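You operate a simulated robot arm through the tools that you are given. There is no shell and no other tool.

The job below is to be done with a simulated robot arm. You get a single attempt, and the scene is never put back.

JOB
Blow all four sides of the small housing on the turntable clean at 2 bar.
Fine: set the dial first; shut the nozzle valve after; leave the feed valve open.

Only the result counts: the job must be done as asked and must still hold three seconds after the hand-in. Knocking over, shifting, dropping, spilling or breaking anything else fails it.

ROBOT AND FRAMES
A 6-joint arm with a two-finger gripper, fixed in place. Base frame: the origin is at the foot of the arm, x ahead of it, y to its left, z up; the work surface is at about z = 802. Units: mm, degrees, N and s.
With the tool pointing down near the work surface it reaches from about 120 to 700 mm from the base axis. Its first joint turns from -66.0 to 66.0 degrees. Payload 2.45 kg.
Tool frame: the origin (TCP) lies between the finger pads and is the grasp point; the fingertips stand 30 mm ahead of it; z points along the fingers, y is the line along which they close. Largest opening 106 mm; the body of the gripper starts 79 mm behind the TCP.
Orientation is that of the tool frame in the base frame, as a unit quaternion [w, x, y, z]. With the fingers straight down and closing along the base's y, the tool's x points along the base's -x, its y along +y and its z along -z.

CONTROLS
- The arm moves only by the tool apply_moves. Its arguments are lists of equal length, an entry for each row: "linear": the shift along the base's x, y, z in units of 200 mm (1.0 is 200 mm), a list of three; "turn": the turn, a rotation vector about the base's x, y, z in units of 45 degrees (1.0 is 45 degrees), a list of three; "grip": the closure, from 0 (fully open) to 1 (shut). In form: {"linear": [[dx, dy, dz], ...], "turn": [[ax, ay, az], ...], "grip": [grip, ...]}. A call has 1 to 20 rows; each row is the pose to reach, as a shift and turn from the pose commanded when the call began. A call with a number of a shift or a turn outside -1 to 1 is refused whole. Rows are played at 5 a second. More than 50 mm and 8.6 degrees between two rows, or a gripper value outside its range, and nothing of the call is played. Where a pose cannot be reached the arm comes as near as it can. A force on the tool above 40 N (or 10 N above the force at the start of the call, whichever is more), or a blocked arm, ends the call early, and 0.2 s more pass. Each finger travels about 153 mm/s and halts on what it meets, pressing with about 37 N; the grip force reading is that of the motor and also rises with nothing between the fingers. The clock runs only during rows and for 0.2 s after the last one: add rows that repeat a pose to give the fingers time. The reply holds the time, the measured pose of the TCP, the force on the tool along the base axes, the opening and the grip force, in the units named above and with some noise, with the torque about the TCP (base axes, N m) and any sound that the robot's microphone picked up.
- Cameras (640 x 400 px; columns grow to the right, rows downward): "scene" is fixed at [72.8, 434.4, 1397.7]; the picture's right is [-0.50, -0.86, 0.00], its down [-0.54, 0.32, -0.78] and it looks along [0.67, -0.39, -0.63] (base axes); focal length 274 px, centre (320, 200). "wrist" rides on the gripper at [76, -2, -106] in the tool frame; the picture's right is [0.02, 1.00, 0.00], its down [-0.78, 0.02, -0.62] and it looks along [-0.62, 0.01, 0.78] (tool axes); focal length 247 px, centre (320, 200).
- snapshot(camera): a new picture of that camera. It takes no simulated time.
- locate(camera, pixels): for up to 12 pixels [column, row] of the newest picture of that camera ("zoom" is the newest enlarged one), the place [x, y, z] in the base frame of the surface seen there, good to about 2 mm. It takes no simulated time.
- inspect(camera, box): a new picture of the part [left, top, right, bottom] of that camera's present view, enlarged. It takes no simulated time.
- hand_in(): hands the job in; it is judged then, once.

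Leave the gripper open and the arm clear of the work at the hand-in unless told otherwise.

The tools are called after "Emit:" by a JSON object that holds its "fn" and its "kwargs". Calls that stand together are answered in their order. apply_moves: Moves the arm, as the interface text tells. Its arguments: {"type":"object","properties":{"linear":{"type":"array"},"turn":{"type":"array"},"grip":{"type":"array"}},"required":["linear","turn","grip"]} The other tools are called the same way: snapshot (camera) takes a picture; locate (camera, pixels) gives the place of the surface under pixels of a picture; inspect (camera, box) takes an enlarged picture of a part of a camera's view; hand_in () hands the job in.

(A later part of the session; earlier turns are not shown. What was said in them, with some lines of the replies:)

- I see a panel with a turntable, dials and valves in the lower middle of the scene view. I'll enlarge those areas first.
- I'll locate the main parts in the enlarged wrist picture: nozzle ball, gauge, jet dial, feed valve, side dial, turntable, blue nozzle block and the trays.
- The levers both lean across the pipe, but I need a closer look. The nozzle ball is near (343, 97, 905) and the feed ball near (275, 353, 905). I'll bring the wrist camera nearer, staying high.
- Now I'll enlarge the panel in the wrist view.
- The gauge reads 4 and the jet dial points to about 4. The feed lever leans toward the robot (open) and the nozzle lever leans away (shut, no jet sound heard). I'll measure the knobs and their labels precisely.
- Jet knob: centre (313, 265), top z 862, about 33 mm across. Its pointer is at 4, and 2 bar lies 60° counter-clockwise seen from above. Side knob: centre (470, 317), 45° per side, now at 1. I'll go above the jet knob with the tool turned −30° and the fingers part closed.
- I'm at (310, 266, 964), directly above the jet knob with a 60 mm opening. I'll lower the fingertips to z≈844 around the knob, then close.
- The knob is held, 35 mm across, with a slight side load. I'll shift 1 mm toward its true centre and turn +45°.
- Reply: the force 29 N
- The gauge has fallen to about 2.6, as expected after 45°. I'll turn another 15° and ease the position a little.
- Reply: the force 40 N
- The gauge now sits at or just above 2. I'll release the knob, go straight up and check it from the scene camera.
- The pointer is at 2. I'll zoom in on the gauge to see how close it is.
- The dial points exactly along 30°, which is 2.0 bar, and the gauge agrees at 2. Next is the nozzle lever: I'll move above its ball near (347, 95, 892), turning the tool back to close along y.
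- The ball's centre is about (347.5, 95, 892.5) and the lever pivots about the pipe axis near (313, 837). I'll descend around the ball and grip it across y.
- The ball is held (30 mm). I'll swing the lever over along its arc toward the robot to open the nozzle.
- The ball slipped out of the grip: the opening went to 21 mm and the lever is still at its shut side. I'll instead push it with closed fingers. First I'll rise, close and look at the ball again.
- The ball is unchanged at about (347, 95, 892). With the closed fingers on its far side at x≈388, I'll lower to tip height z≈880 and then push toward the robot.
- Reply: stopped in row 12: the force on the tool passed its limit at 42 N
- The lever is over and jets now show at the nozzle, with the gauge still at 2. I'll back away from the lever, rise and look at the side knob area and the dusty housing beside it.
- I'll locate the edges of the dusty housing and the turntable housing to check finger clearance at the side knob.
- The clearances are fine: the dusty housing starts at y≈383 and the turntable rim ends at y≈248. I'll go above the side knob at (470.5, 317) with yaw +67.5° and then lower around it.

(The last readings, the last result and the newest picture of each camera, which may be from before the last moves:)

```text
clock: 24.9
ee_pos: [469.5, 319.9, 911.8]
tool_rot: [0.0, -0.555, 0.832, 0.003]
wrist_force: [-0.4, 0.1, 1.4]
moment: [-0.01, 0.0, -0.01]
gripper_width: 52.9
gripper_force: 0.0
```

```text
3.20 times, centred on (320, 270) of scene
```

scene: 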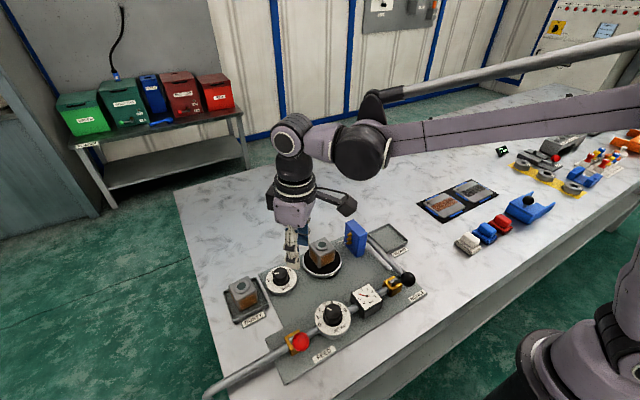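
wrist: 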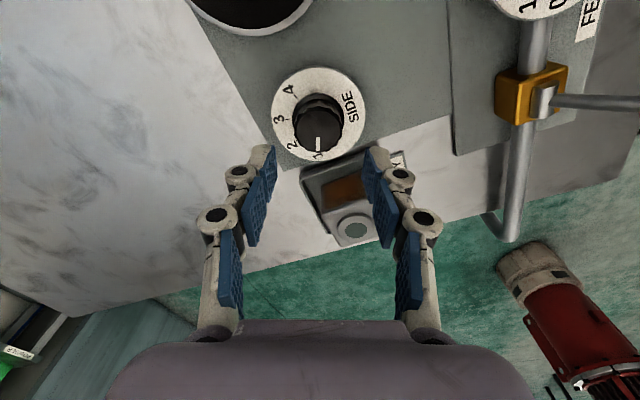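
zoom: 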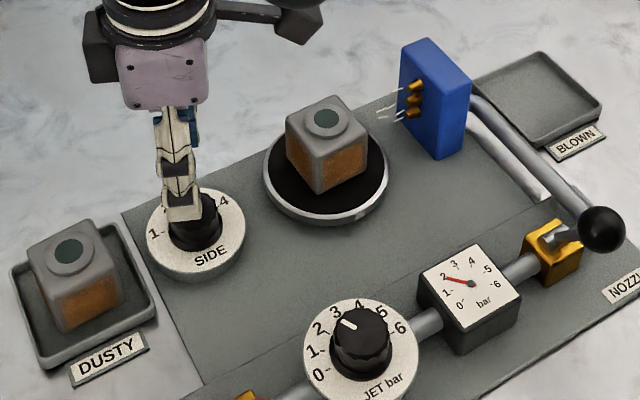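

The knob is centred between the fingers, and its pointer is in line with the tool. I'll lower to z≈856 and close on it.

Emit:
{"fn": "apply_moves", "kwargs": {"linear": [[0, 0, -0.1], [0, 0, -0.2], [0, 0, -0.27], [0, 0, -0.27], [0, 0, -0.27], [0, 0, -0.27], [0, 0, -0.27]], "turn": [[0, 0, 0], [0, 0, 0], [0, 0, 0], [0, 0, 0], [0, 0, 0], [0, 0, 0], [0, 0, 0]], "grip": [0.5, 0.5, 0.5, 0.5, 0.75, 0.75, 0.75]}}

Emit:
{"fn": "snapshot", "kwargs": {"camera": "wrist"}}

Emit:
{"fn": "inspect", "kwargs": {"camera": "scene", "box": [220, 210, 420, 330]}}

```text
clock: 26.5
ee_pos: [470.2, 314.0, 857.3]
tool_rot: [0.001, -0.554, 0.833, 0.001]
wrist_force: [13.3, -2.9, 0.1]
moment: [0.14, -0.52, 0.0]
gripper_width: 35.3
gripper_force: 45.2
```

```text
taken
```

wrist: 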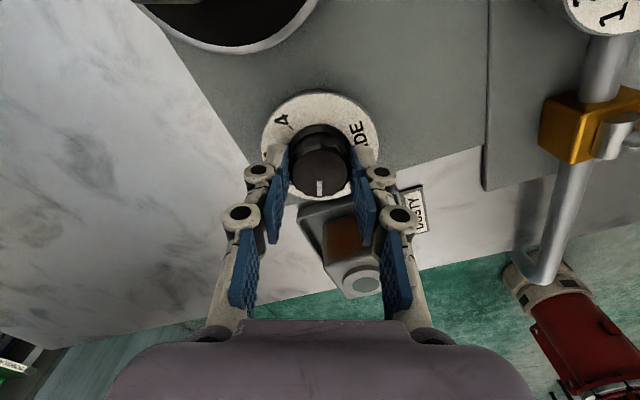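

```text
3.20 times, centred on (320, 270) of scene
```

zoom: 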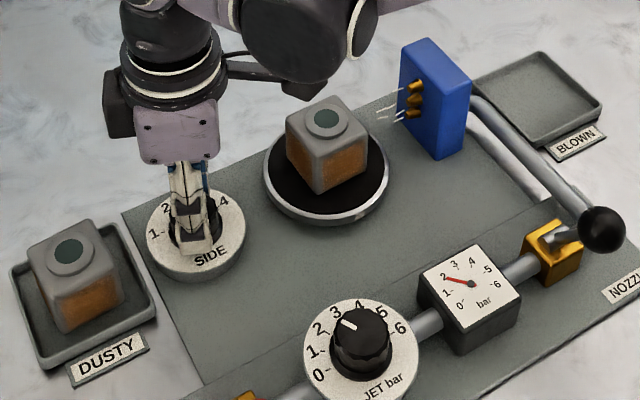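

The knob is held at 35 mm. Side 1 has had about 6 s of jet. I'll turn the knob −45° to side 2.

Emit:
{"fn": "apply_moves", "kwargs": {"linear": [[0.003, 0, 0], [0.003, 0, 0], [0.003, 0, 0], [0.003, 0, 0], [0.003, 0, 0], [0.003, 0, 0], [0.003, 0, 0], [0.003, 0, 0]], "turn": [[0, 0, -0.15], [0, 0, -0.3], [0, 0, -0.45], [0, 0, -0.6], [0, 0, -0.75], [0, 0, -0.9], [0, 0, -1], [0, 0, -1]], "grip": [0.75, 0.75, 0.75, 0.75, 0.75, 0.75, 0.75, 0.75]}}

Emit:
{"fn": "snapshot", "kwargs": {"camera": "wrist"}}

Emit:
{"fn": "inspect", "kwargs": {"camera": "scene", "box": [220, 210, 420, 330]}}

```text
clock: 28.3
ee_pos: [469.3, 316.1, 856.6]
tool_rot: [0.0, -0.193, 0.981, 0.0]
wrist_force: [8.3, -12.6, 35.0]
moment: [-0.52, -0.19, -0.04]
gripper_width: 35.3
gripper_force: 45.1
```

```text
taken
```

wrist: 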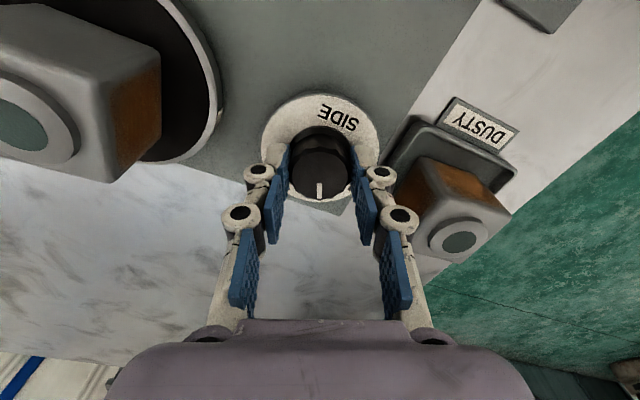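

```text
3.20 times, centred on (320, 270) of scene
```

zoom: 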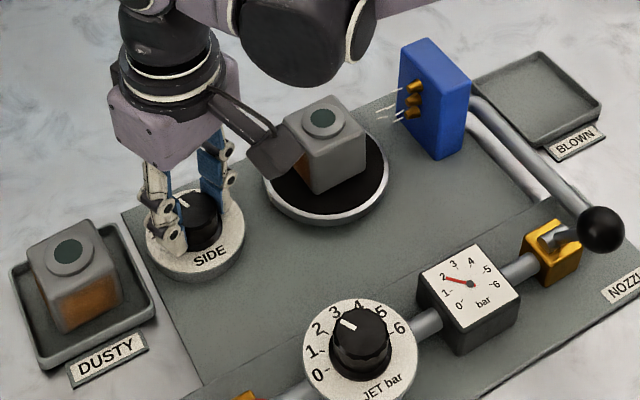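

Turning to side 2 brought the blown side 1 round to face the robot, and it is clean grey. I'll open the fingers to release the strain, let side 2 be blown for about 4 s, and check the pointer.

Emit:
{"fn": "apply_moves", "kwargs": {"linear": [[0, 0, 0], [0, 0, 0], [0, 0, 0], [0, 0, 0], [0, 0, 0], [0, 0, 0], [0, 0, 0], [0, 0, 0], [0, 0, 0], [0, 0, 0], [0, 0, 0], [0, 0, 0], [0, 0, 0], [0, 0, 0], [0, 0, 0], [0, 0, 0], [0, 0, 0], [0, 0, 0], [0, 0, 0], [0, 0, 0]], "turn": [[0, 0, 0], [0, 0, 0], [0, 0, 0], [0, 0, 0], [0, 0, 0], [0, 0, 0], [0, 0, 0], [0, 0, 0], [0, 0, 0], [0, 0, 0], [0, 0, 0], [0, 0, 0], [0, 0, 0], [0, 0, 0], [0, 0, 0], [0, 0, 0], [0, 0, 0], [0, 0, 0], [0, 0, 0], [0, 0, 0]], "grip": [0.55, 0.55, 0.55, 0.55, 0.55, 0.55, 0.55, 0.55, 0.55, 0.55, 0.55, 0.55, 0.55, 0.55, 0.55, 0.55, 0.55, 0.55, 0.55, 0.55]}}

Emit:
{"fn": "snapshot", "kwargs": {"camera": "wrist"}}

Emit:
{"fn": "inspect", "kwargs": {"camera": "wrist", "box": [240, 80, 400, 220]}}

Emit:
{"fn": "inspect", "kwargs": {"camera": "scene", "box": [240, 210, 400, 310]}}

```text
clock: 32.5
ee_pos: [470.1, 318.8, 854.9]
tool_rot: [0.001, -0.193, 0.981, 0.002]
wrist_force: [0.3, 0.5, -1.0]
moment: [-0.01, 0.01, 0.01]
gripper_width: 47.8
gripper_force: 0.1
```

```text
taken
```

wrist: 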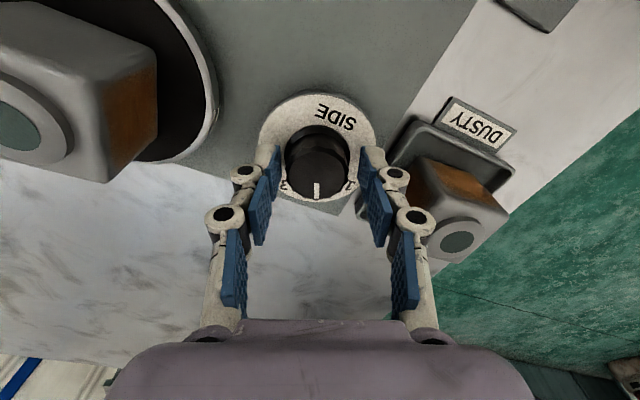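

```text
2.86 times, centred on (320, 150) of wrist
```

zoom: 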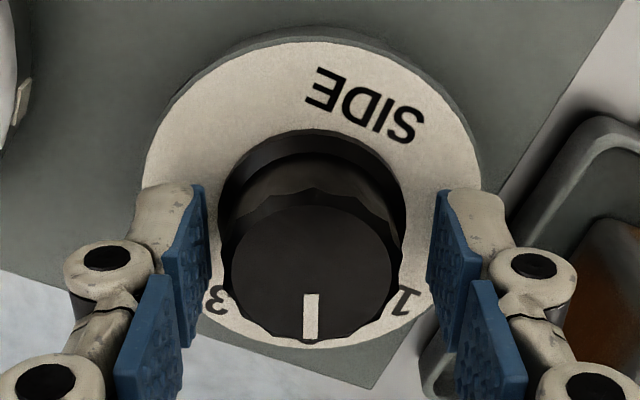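

```text
4.00 times, centred on (320, 260) of scene
```

zoom: 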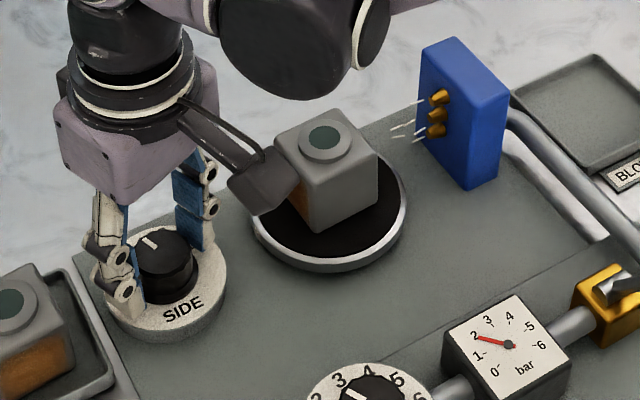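

The pointer sits on 2 and side 2 has been blown about 4 s. I'll centre by about 1.5 mm, close on the knob again and turn −45° to side 3.

Emit:
{"fn": "apply_moves", "kwargs": {"linear": [[0.003, -0.006, 0], [0.003, -0.006, 0], [0.003, -0.006, 0], [0.003, -0.006, 0], [0.003, -0.006, 0], [0.003, -0.006, 0], [0.003, -0.006, 0], [0.003, -0.006, 0], [0.003, -0.006, 0], [0.003, -0.006, 0], [0.003, -0.006, 0], [0.003, -0.006, 0]], "turn": [[0, 0, 0], [0, 0, 0], [0, 0, 0], [0, 0, 0], [0, 0, -0.15], [0, 0, -0.3], [0, 0, -0.45], [0, 0, -0.6], [0, 0, -0.75], [0, 0, -0.9], [0, 0, -1], [0, 0, -1]], "grip": [0.55, 0.75, 0.75, 0.75, 0.75, 0.75, 0.75, 0.75, 0.75, 0.75, 0.75, 0.75]}}

Emit:
{"fn": "snapshot", "kwargs": {"camera": "wrist"}}

Emit:
{"fn": "inspect", "kwargs": {"camera": "scene", "box": [240, 210, 400, 310]}}

```text
clock: 35.1
ee_pos: [470.3, 318.4, 857.4]
tool_rot: [0.001, 0.197, 0.98, 0.001]
wrist_force: [-0.1, 0.0, 2.4]
moment: [-0.16, -0.71, 0.01]
gripper_width: 35.3
gripper_force: 44.5
```

```text
taken
```

wrist: 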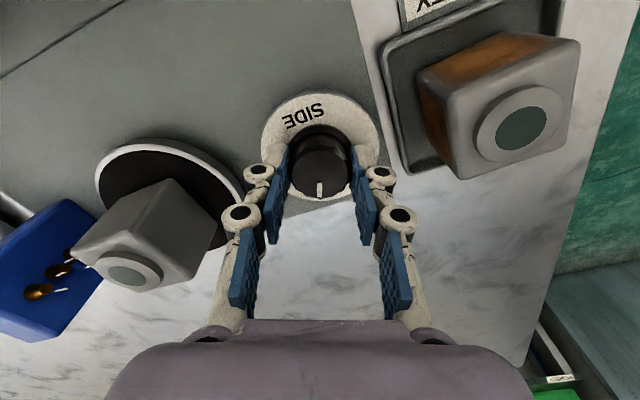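

```text
4.00 times, centred on (320, 260) of scene
```

zoom: 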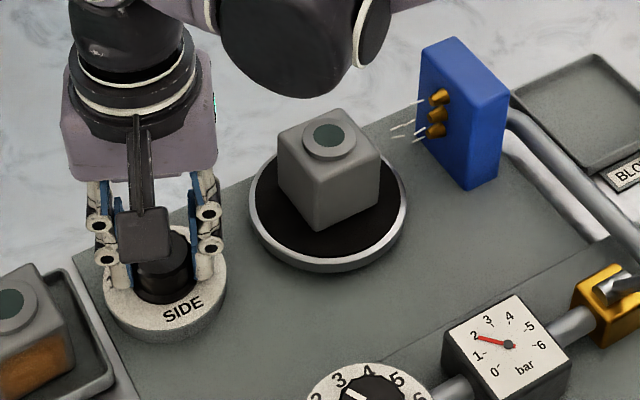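

Two sides are now clean, facing the robot and facing +y. I'll release the knob and wait about 4 s while side 3 is blown.

Emit:
{"fn": "apply_moves", "kwargs": {"linear": [[0, 0, 0], [0, 0, 0], [0, 0, 0], [0, 0, 0], [0, 0, 0], [0, 0, 0], [0, 0, 0], [0, 0, 0], [0, 0, 0], [0, 0, 0], [0, 0, 0], [0, 0, 0], [0, 0, 0], [0, 0, 0], [0, 0, 0], [0, 0, 0], [0, 0, 0], [0, 0, 0], [0, 0, 0], [0, 0, 0]], "turn": [[0, 0, 0], [0, 0, 0], [0, 0, 0], [0, 0, 0], [0, 0, 0], [0, 0, 0], [0, 0, 0], [0, 0, 0], [0, 0, 0], [0, 0, 0], [0, 0, 0], [0, 0, 0], [0, 0, 0], [0, 0, 0], [0, 0, 0], [0, 0, 0], [0, 0, 0], [0, 0, 0], [0, 0, 0], [0, 0, 0]], "grip": [0.55, 0.55, 0.55, 0.55, 0.55, 0.55, 0.55, 0.55, 0.55, 0.55, 0.55, 0.55, 0.55, 0.55, 0.55, 0.55, 0.55, 0.55, 0.55, 0.55]}}

Emit:
{"fn": "snapshot", "kwargs": {"camera": "wrist"}}

Emit:
{"fn": "inspect", "kwargs": {"camera": "wrist", "box": [240, 80, 400, 220]}}

```text
clock: 39.3
ee_pos: [470.2, 318.2, 856.0]
tool_rot: [0.001, 0.197, 0.98, 0.002]
wrist_force: [-0.4, -0.3, -0.9]
moment: [-0.01, 0.03, 0.01]
gripper_width: 47.6
gripper_force: 0.0
```

```text
taken
```

wrist: 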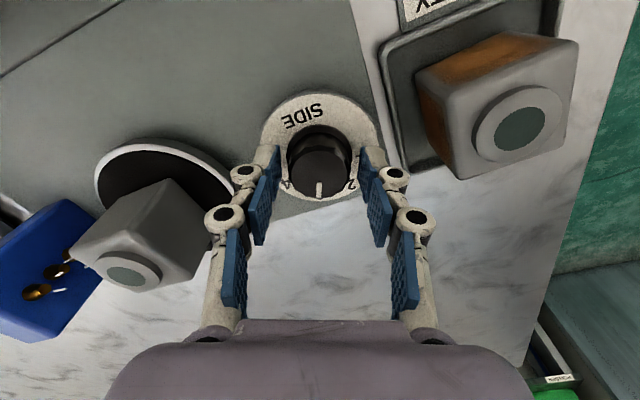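

```text
2.86 times, centred on (320, 150) of wrist
```

zoom: 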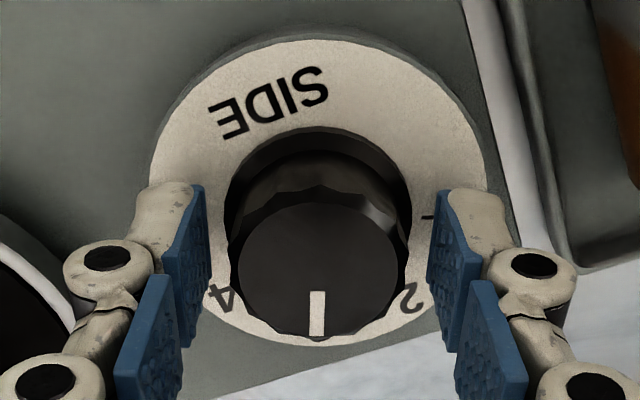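

The pointer is on 3 and side 3 has been blown. I'll close again and turn −45° to side 4.

Emit:
{"fn": "apply_moves", "kwargs": {"linear": [[0, -0.002, 0], [0, -0.002, 0], [0, -0.002, 0], [0, -0.002, 0], [0, -0.002, 0], [0, -0.002, 0], [0, -0.002, 0], [0, -0.002, 0], [0, -0.002, 0], [0, -0.002, 0], [0, -0.002, 0], [0, -0.002, 0]], "turn": [[0, 0, 0], [0, 0, 0], [0, 0, 0], [0, 0, 0], [0, 0, -0.15], [0, 0, -0.3], [0, 0, -0.45], [0, 0, -0.6], [0, 0, -0.75], [0, 0, -0.9], [0, 0, -1], [0, 0, -1]], "grip": [0.55, 0.75, 0.75, 0.75, 0.75, 0.75, 0.75, 0.75, 0.75, 0.75, 0.75, 0.75]}}

Emit:
{"fn": "snapshot", "kwargs": {"camera": "wrist"}}

Emit:
{"fn": "inspect", "kwargs": {"camera": "scene", "box": [240, 210, 400, 310]}}

```text
clock: 41.9
ee_pos: [469.0, 317.1, 855.0]
tool_rot: [0.001, 0.557, 0.831, 0.003]
wrist_force: [4.7, 10.4, 4.0]
moment: [-0.08, -0.47, 0.33]
gripper_width: 35.3
gripper_force: 44.4
```

```text
taken
```

wrist: 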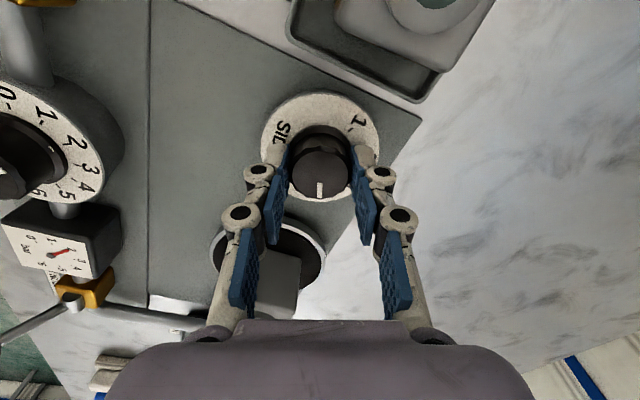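

```text
4.00 times, centred on (320, 260) of scene
```

zoom: 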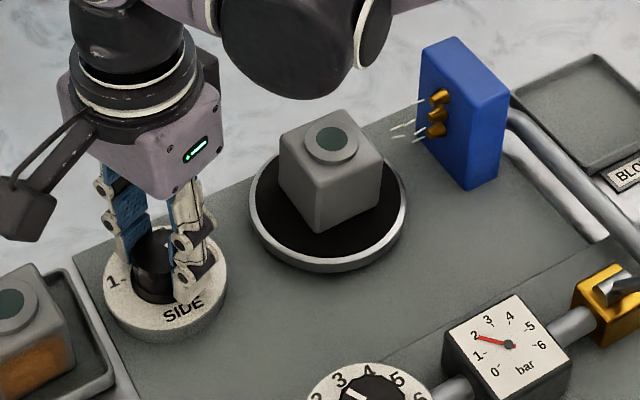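

Both visible faces are clean and side 4 now faces the jets. I'll release the knob and wait while it is blown, then rise straight up.

Emit:
{"fn": "apply_moves", "kwargs": {"linear": [[0, 0, 0], [0, 0, 0], [0, 0, 0], [0, 0, 0], [0, 0, 0], [0, 0, 0], [0, 0, 0], [0, 0, 0], [0, 0, 0], [0, 0, 0], [0, 0, 0], [0, 0, 0], [0, 0, 0], [0, 0, 0], [0, 0, 0], [0, 0, 0.1], [0, 0, 0.25], [0, 0, 0.4], [0, 0, 0.6], [0, 0, 0.6]], "turn": [[0, 0, 0], [0, 0, 0], [0, 0, 0], [0, 0, 0], [0, 0, 0], [0, 0, 0], [0, 0, 0], [0, 0, 0], [0, 0, 0], [0, 0, 0], [0, 0, 0], [0, 0, 0], [0, 0, 0], [0, 0, 0], [0, 0, 0], [0, 0, 0], [0, 0, 0], [0, 0, 0], [0, 0, 0], [0, 0, 0]], "grip": [0.5, 0.5, 0.5, 0.5, 0.5, 0.5, 0.5, 0.5, 0.5, 0.5, 0.5, 0.5, 0.5, 0.5, 0.5, 0.5, 0.5, 0.5, 0.5, 0.5]}}

Emit:
{"fn": "snapshot", "kwargs": {"camera": "wrist"}}

Emit:
{"fn": "inspect", "kwargs": {"camera": "scene", "box": [240, 210, 440, 330]}}

```text
clock: 46.1
ee_pos: [470.1, 317.7, 974.9]
tool_rot: [0.002, 0.558, 0.83, 0.001]
wrist_force: [-0.2, -0.6, -0.3]
moment: [0.0, -0.01, -0.02]
gripper_width: 53.1
gripper_force: 0.1
```

```text
taken
```

wrist: 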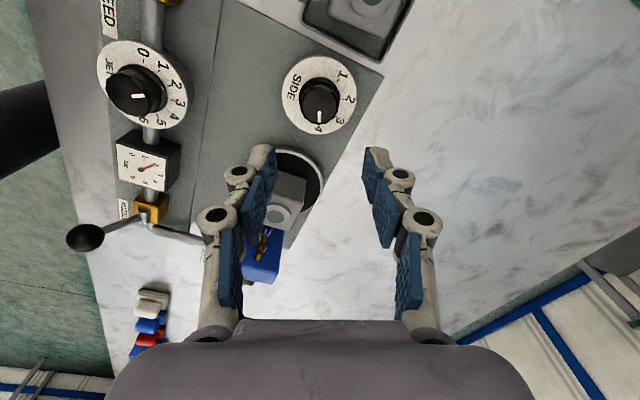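

```text
3.20 times, centred on (340, 270) of scene
```

zoom: 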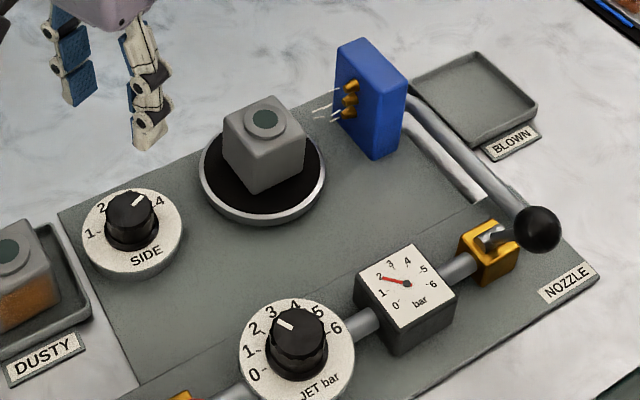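

All the sides in view are clean. Side 4 faces the nozzle and is hidden, so I'll move to the −y side and look at it with the wrist camera before shutting the nozzle.

Emit:
{"fn": "apply_moves", "kwargs": {"linear": [[-0.05, -0.08, 0.05], [-0.1, -0.16, 0.1], [-0.15, -0.25, 0.125], [-0.2, -0.35, 0.125], [-0.25, -0.45, 0.125], [-0.3, -0.52, 0.125], [-0.35, -0.585, 0.125]], "turn": [[0, 0, 0.15], [0, 0, 0.3], [0, 0, 0.45], [0, 0, 0.6], [0, 0, 0.75], [0, 0, 0.9], [0, 0, 1]], "grip": [0.5, 0.5, 0.5, 0.5, 0.5, 0.5, 0.5]}}

Emit:
{"fn": "apply_moves", "kwargs": {"linear": [[0, -0.08, 0], [0, -0.16, 0], [0, -0.25, 0], [0, -0.35, 0], [0, -0.45, 0], [0, -0.55, 0], [0, -0.6, 0], [0, -0.6, 0]], "turn": [[0, 0, 0.15], [0, 0, 0.3], [0, 0, 0.45], [0, 0, 0.6], [0, 0, 0.75], [0, 0, 0.9], [0, 0, 1], [0, 0, 1]], "grip": [0.5, 0.5, 0.5, 0.5, 0.5, 0.5, 0.5, 0.5]}}

Emit:
{"fn": "snapshot", "kwargs": {"camera": "wrist"}}

Emit:
{"fn": "snapshot", "kwargs": {"camera": "scene"}}

```text
clock: 47.7
ee_pos: [400.9, 197.5, 1001.8]
tool_rot: [0.001, 0.196, 0.981, 0.001]
wrist_force: [0.6, 0.1, -0.1]
moment: [-0.02, -0.03, 0.0]
gripper_width: 53.0
gripper_force: 0.1
```

```text
clock: 49.5
ee_pos: [398.5, 78.9, 1000.7]
tool_rot: [0.0, -0.194, 0.981, 0.001]
wrist_force: [-0.1, -0.2, -0.3]
moment: [-0.01, 0.0, -0.01]
gripper_width: 52.8
gripper_force: 0.1
```

```text
taken
```

wrist: 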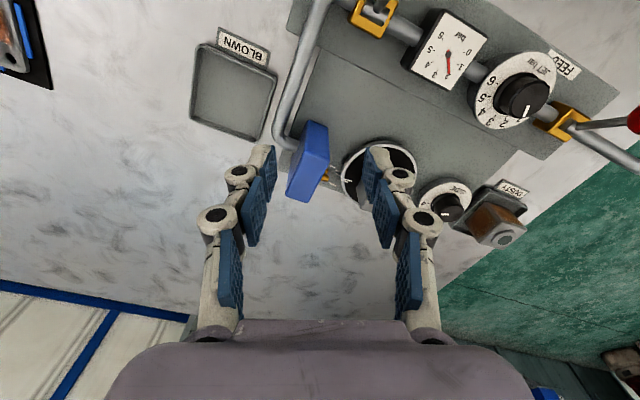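

```text
taken
```

scene: 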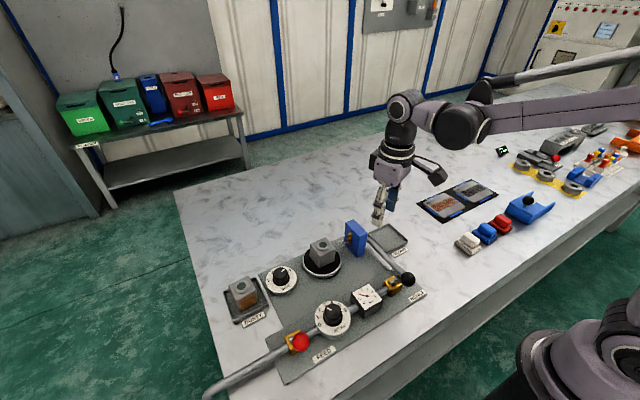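

A finger hides the housing at about (390, 180). I'll turn another 22.5° and move a bit in −y to bring it between the fingers.

Emit:
{"fn": "apply_moves", "kwargs": {"linear": [[0, -0.03, 0], [0, -0.06, 0], [0, -0.09, 0], [0, -0.12, 0], [0, -0.12, 0]], "turn": [[0, 0, 0.15], [0, 0, 0.3], [0, 0, 0.45], [0, 0, 0.6], [0, 0, 0.6]], "grip": [0.4, 0.3, 0.2, 0.2, 0.2]}}

Emit:
{"fn": "snapshot", "kwargs": {"camera": "wrist"}}

Emit:
{"fn": "inspect", "kwargs": {"camera": "wrist", "box": [240, 60, 440, 200]}}

```text
clock: 50.7
ee_pos: [400.0, 55.6, 1001.6]
tool_rot: [0.0, -0.418, 0.909, 0.002]
wrist_force: [-0.2, 0.3, -0.2]
moment: [-0.04, 0.01, -0.02]
gripper_width: 84.8
gripper_force: 0.1
```

```text
taken
```

wrist: 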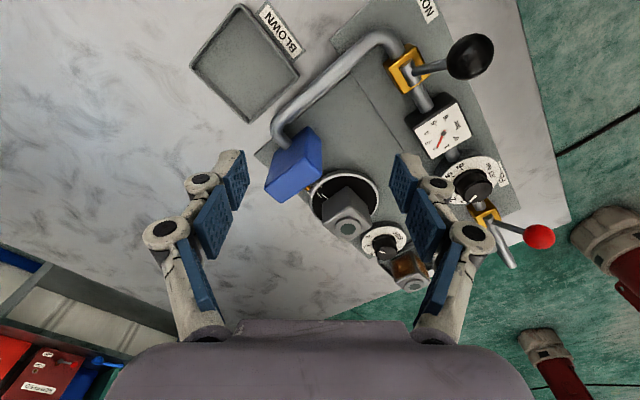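

```text
2.86 times, centred on (340, 130) of wrist
```

zoom: 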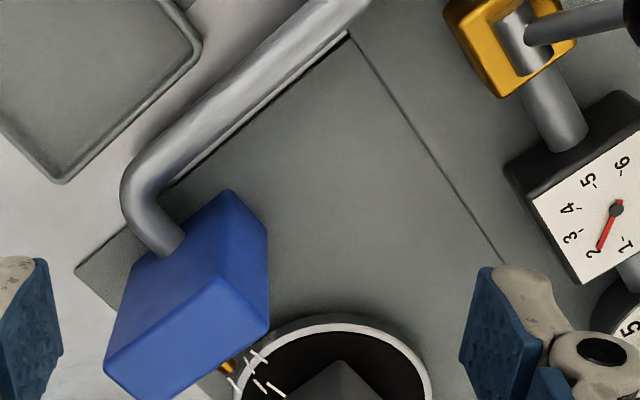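

Emit:
{"fn": "inspect", "kwargs": {"camera": "wrist", "box": [280, 150, 420, 250]}}

```text
4.00 times, centred on (350, 200) of wrist
```

zoom: 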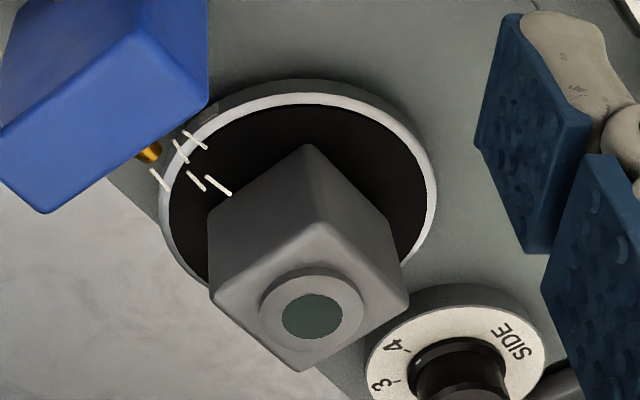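

Side 4 is clean as well, so all four sides are done. Now I'll shut the nozzle: move to the robot side of the lever at high level with closed fingers, turning back to yaw 0.

Emit:
{"fn": "apply_moves", "kwargs": {"linear": [[-0.1, 0.02, 0], [-0.22, 0.05, 0], [-0.34, 0.08, 0], [-0.46, 0.12, 0], [-0.58, 0.15, 0], [-0.7, 0.18, 0], [-0.8, 0.195, 0], [-0.8, 0.195, 0]], "turn": [[0, 0, -0.15], [0, 0, -0.3], [0, 0, -0.45], [0, 0, -0.6], [0, 0, -0.75], [0, 0, -0.9], [0, 0, -1], [0, 0, -1]], "grip": [0.4, 0.6, 0.8, 1, 1, 1, 1, 1]}}

Emit:
{"fn": "snapshot", "kwargs": {"camera": "wrist"}}

Emit:
{"fn": "inspect", "kwargs": {"camera": "scene", "box": [340, 230, 460, 320]}}

Emit:
{"fn": "locate", "kwargs": {"camera": "zoom", "pixels": [[360, 265], [340, 265], [365, 245], [380, 270]]}}

```text
clock: 52.5
ee_pos: [240.5, 92.4, 1001.1]
tool_rot: [0.0, -0.038, 0.999, 0.002]
wrist_force: [0.0, 0.0, 0.1]
moment: [-0.02, 0.01, 0.01]
gripper_width: 0.1
gripper_force: 28.4
```

```text
taken
```

wrist: 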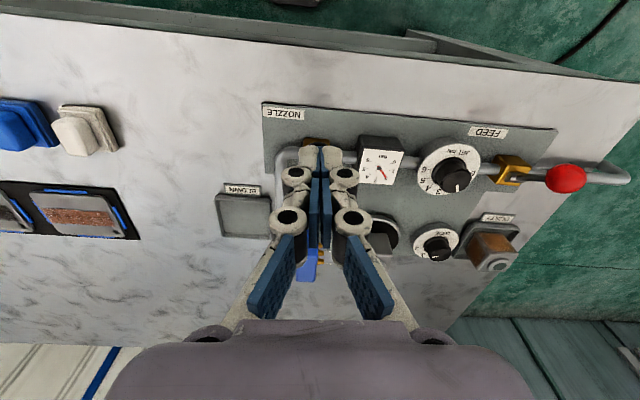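

```text
4.44 times, centred on (400, 275) of scene
```

zoom: 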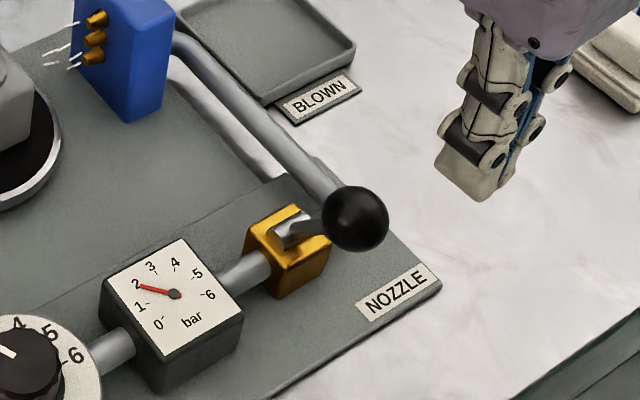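

```text
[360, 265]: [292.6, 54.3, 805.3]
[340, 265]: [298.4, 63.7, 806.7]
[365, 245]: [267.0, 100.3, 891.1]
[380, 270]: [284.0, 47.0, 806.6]
```

Emit:
{"fn": "locate", "kwargs": {"camera": "zoom", "pixels": [[355, 218], [330, 218], [380, 218], [355, 195], [355, 242]]}}

```text
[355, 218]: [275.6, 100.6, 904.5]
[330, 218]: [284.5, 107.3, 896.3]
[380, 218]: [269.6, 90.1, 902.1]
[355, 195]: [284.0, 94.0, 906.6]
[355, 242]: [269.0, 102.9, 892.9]
```

The lever ball is at about (280, 94, 893). I'll lower the closed fingers at x≈240 and push it in +x to the shut end.

Emit:
{"fn": "apply_moves", "kwargs": {"linear": [[0, 0, -0.15], [0, 0, -0.3], [0, 0, -0.455], [0, 0, -0.455]], "turn": [[0, 0, -0.1], [0, 0, -0.1], [0, 0, -0.1], [0, 0, -0.1]], "grip": [1, 1, 1, 1]}}

Emit:
{"fn": "apply_moves", "kwargs": {"linear": [[0.04, 0, 0], [0.08, 0, 0], [0.12, 0, 0], [0.16, 0, 0], [0.2, 0, 0], [0.24, 0, 0], [0.28, 0, 0], [0.32, 0, 0], [0.36, 0, 0], [0.39, 0, 0], [0.41, 0, 0], [0.43, 0, 0], [0.43, 0, 0]], "turn": [[0, 0, 0], [0, 0, 0], [0, 0, 0], [0, 0, 0], [0, 0, 0], [0, 0, 0], [0, 0, 0], [0, 0, 0], [0, 0, 0], [0, 0, 0], [0, 0, 0], [0, 0, 0], [0, 0, 0]], "grip": [1, 1, 1, 1, 1, 1, 1, 1, 1, 1, 1, 1, 1]}}

Emit:
{"fn": "inspect", "kwargs": {"camera": "scene", "box": [300, 220, 460, 320]}}

Emit:
{"fn": "snapshot", "kwargs": {"camera": "wrist"}}

```text
clock: 53.5
ee_pos: [239.4, 94.2, 911.6]
tool_rot: [0.001, 0.002, 1.0, 0.002]
wrist_force: [0.4, -0.1, 0.5]
moment: [-0.02, 0.02, 0.02]
gripper_width: 0.0
gripper_force: 28.9
```

```text
clock: 56.3
ee_pos: [322.1, 94.2, 910.2]
tool_rot: [-0.005, 0.001, 1.0, 0.002]
wrist_force: [-29.2, 3.8, 1.2]
moment: [0.18, 0.52, 0.04]
gripper_width: 6.1
gripper_force: 28.4
```

```text
4.00 times, centred on (380, 270) of scene
```

zoom: 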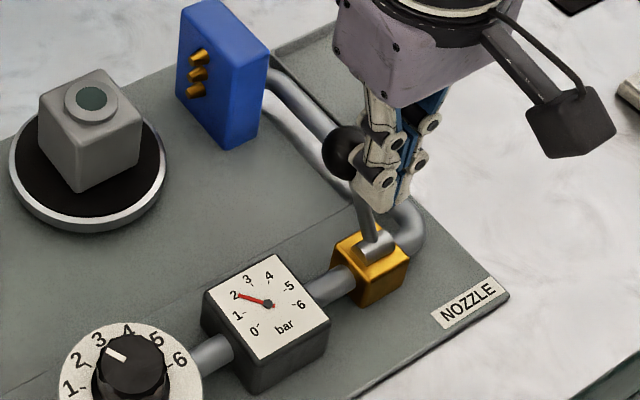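

```text
taken
```

wrist: 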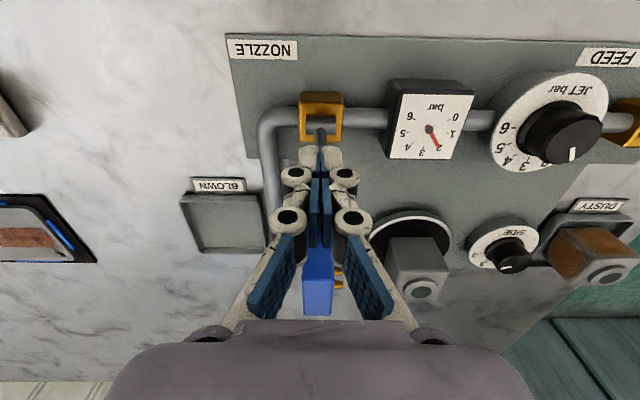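

The jets are gone and the lever is against its shut stop (29 N back force). I'll back off in −x, rise, open the gripper and move clear.

Emit:
{"fn": "apply_moves", "kwargs": {"linear": [[-0.08, 0, 0], [-0.2, 0, 0], [-0.3, 0, 0.1], [-0.3, 0, 0.3], [-0.3, 0, 0.5], [-0.3, 0, 0.7], [-0.3, -0.1, 0.85], [-0.3, -0.1, 0.85], [-0.3, -0.1, 0.85]], "turn": [[0, 0, 0], [0, 0, 0], [0, 0, 0], [0, 0, 0], [0, 0, 0], [0, 0, 0], [0, 0, 0], [0, 0, 0], [0, 0, 0]], "grip": [1, 1, 1, 1, 0.8, 0.4, 0, 0, 0]}}

Emit:
{"fn": "snapshot", "kwargs": {"camera": "wrist"}}

Emit:
{"fn": "snapshot", "kwargs": {"camera": "scene"}}

Emit:
{"fn": "inspect", "kwargs": {"camera": "scene", "box": [220, 220, 440, 380]}}

Emit:
{"fn": "inspect", "kwargs": {"camera": "scene", "box": [340, 220, 440, 310]}}

```text
clock: 58.3
ee_pos: [264.5, 72.9, 1081.1]
tool_rot: [0.001, 0.002, 1.0, 0.002]
wrist_force: [0.0, 0.0, -0.1]
moment: [0.01, 0.01, -0.01]
gripper_width: 105.7
gripper_force: 0.0
```

```text
taken
```

wrist: 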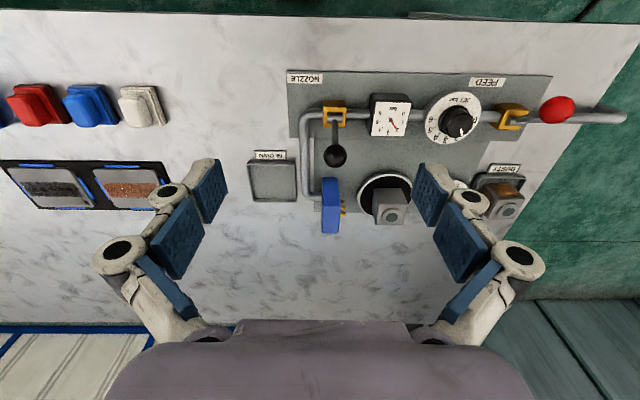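

```text
taken
```

scene: 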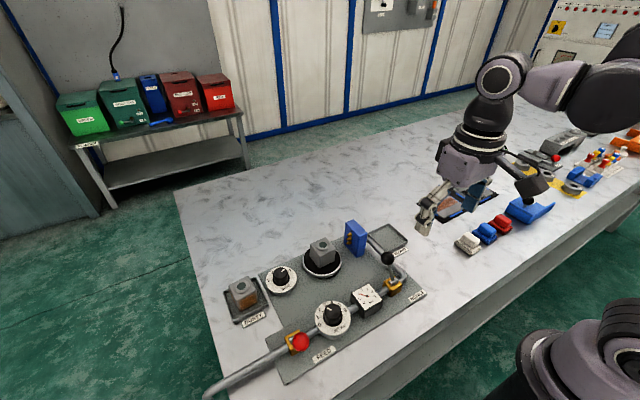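

```text
2.50 times, centred on (330, 300) of scene
```

zoom: 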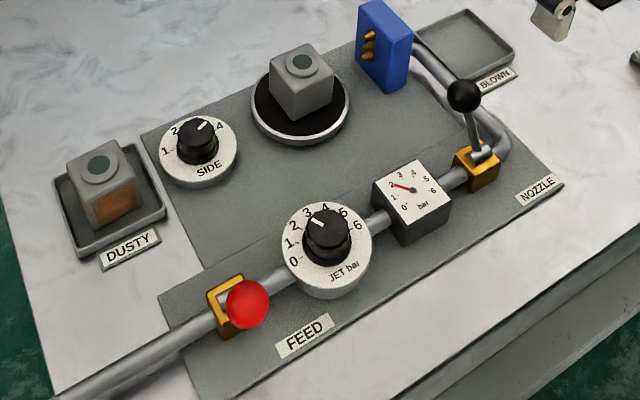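

```text
4.44 times, centred on (390, 265) of scene
```

zoom: 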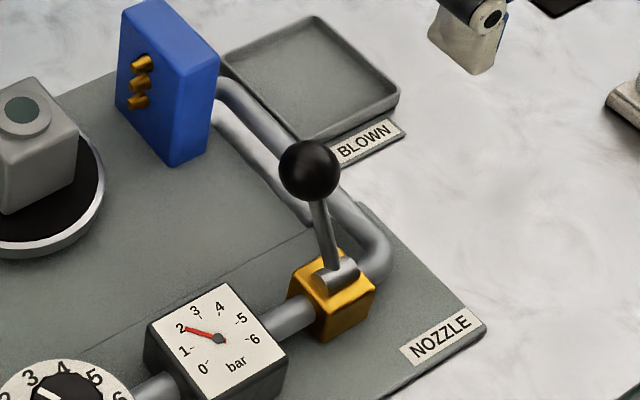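

The nozzle lever is back at its shut side with no jets. The gauge and dial read 2, the feed lever is untouched and open, and I've seen all four housing sides clean. The gripper is open and the arm is clear, so I'm handing in.

Emit:
{"fn": "hand_in", "kwargs": {}}

```text
The job is handed in.
```

I blew all four sides of the housing on the turntable clean at 2 bar and handed the job in. I don't have the judge's result.

- **Dial:** I set the jet dial to 2 before opening the nozzle. The gauge read 2 throughout.
- **Sides:** I turned the side dial from 1 to 4 with the jet on, giving each side about 4 seconds or more. I saw every side clean on camera.
- **Valves:** I shut the nozzle valve afterwards and no jets show. I didn't touch the feed valve, so it is still open.
- **Slip on the nozzle lever:** My first try at opening the nozzle slipped off the lever's ball. The lever stayed shut, so I pushed it over with closed fingers instead.

At hand-in the side dial was still on 4, the gripper was open and the arm was clear of the panel. I saw nothing else moved or knocked over.
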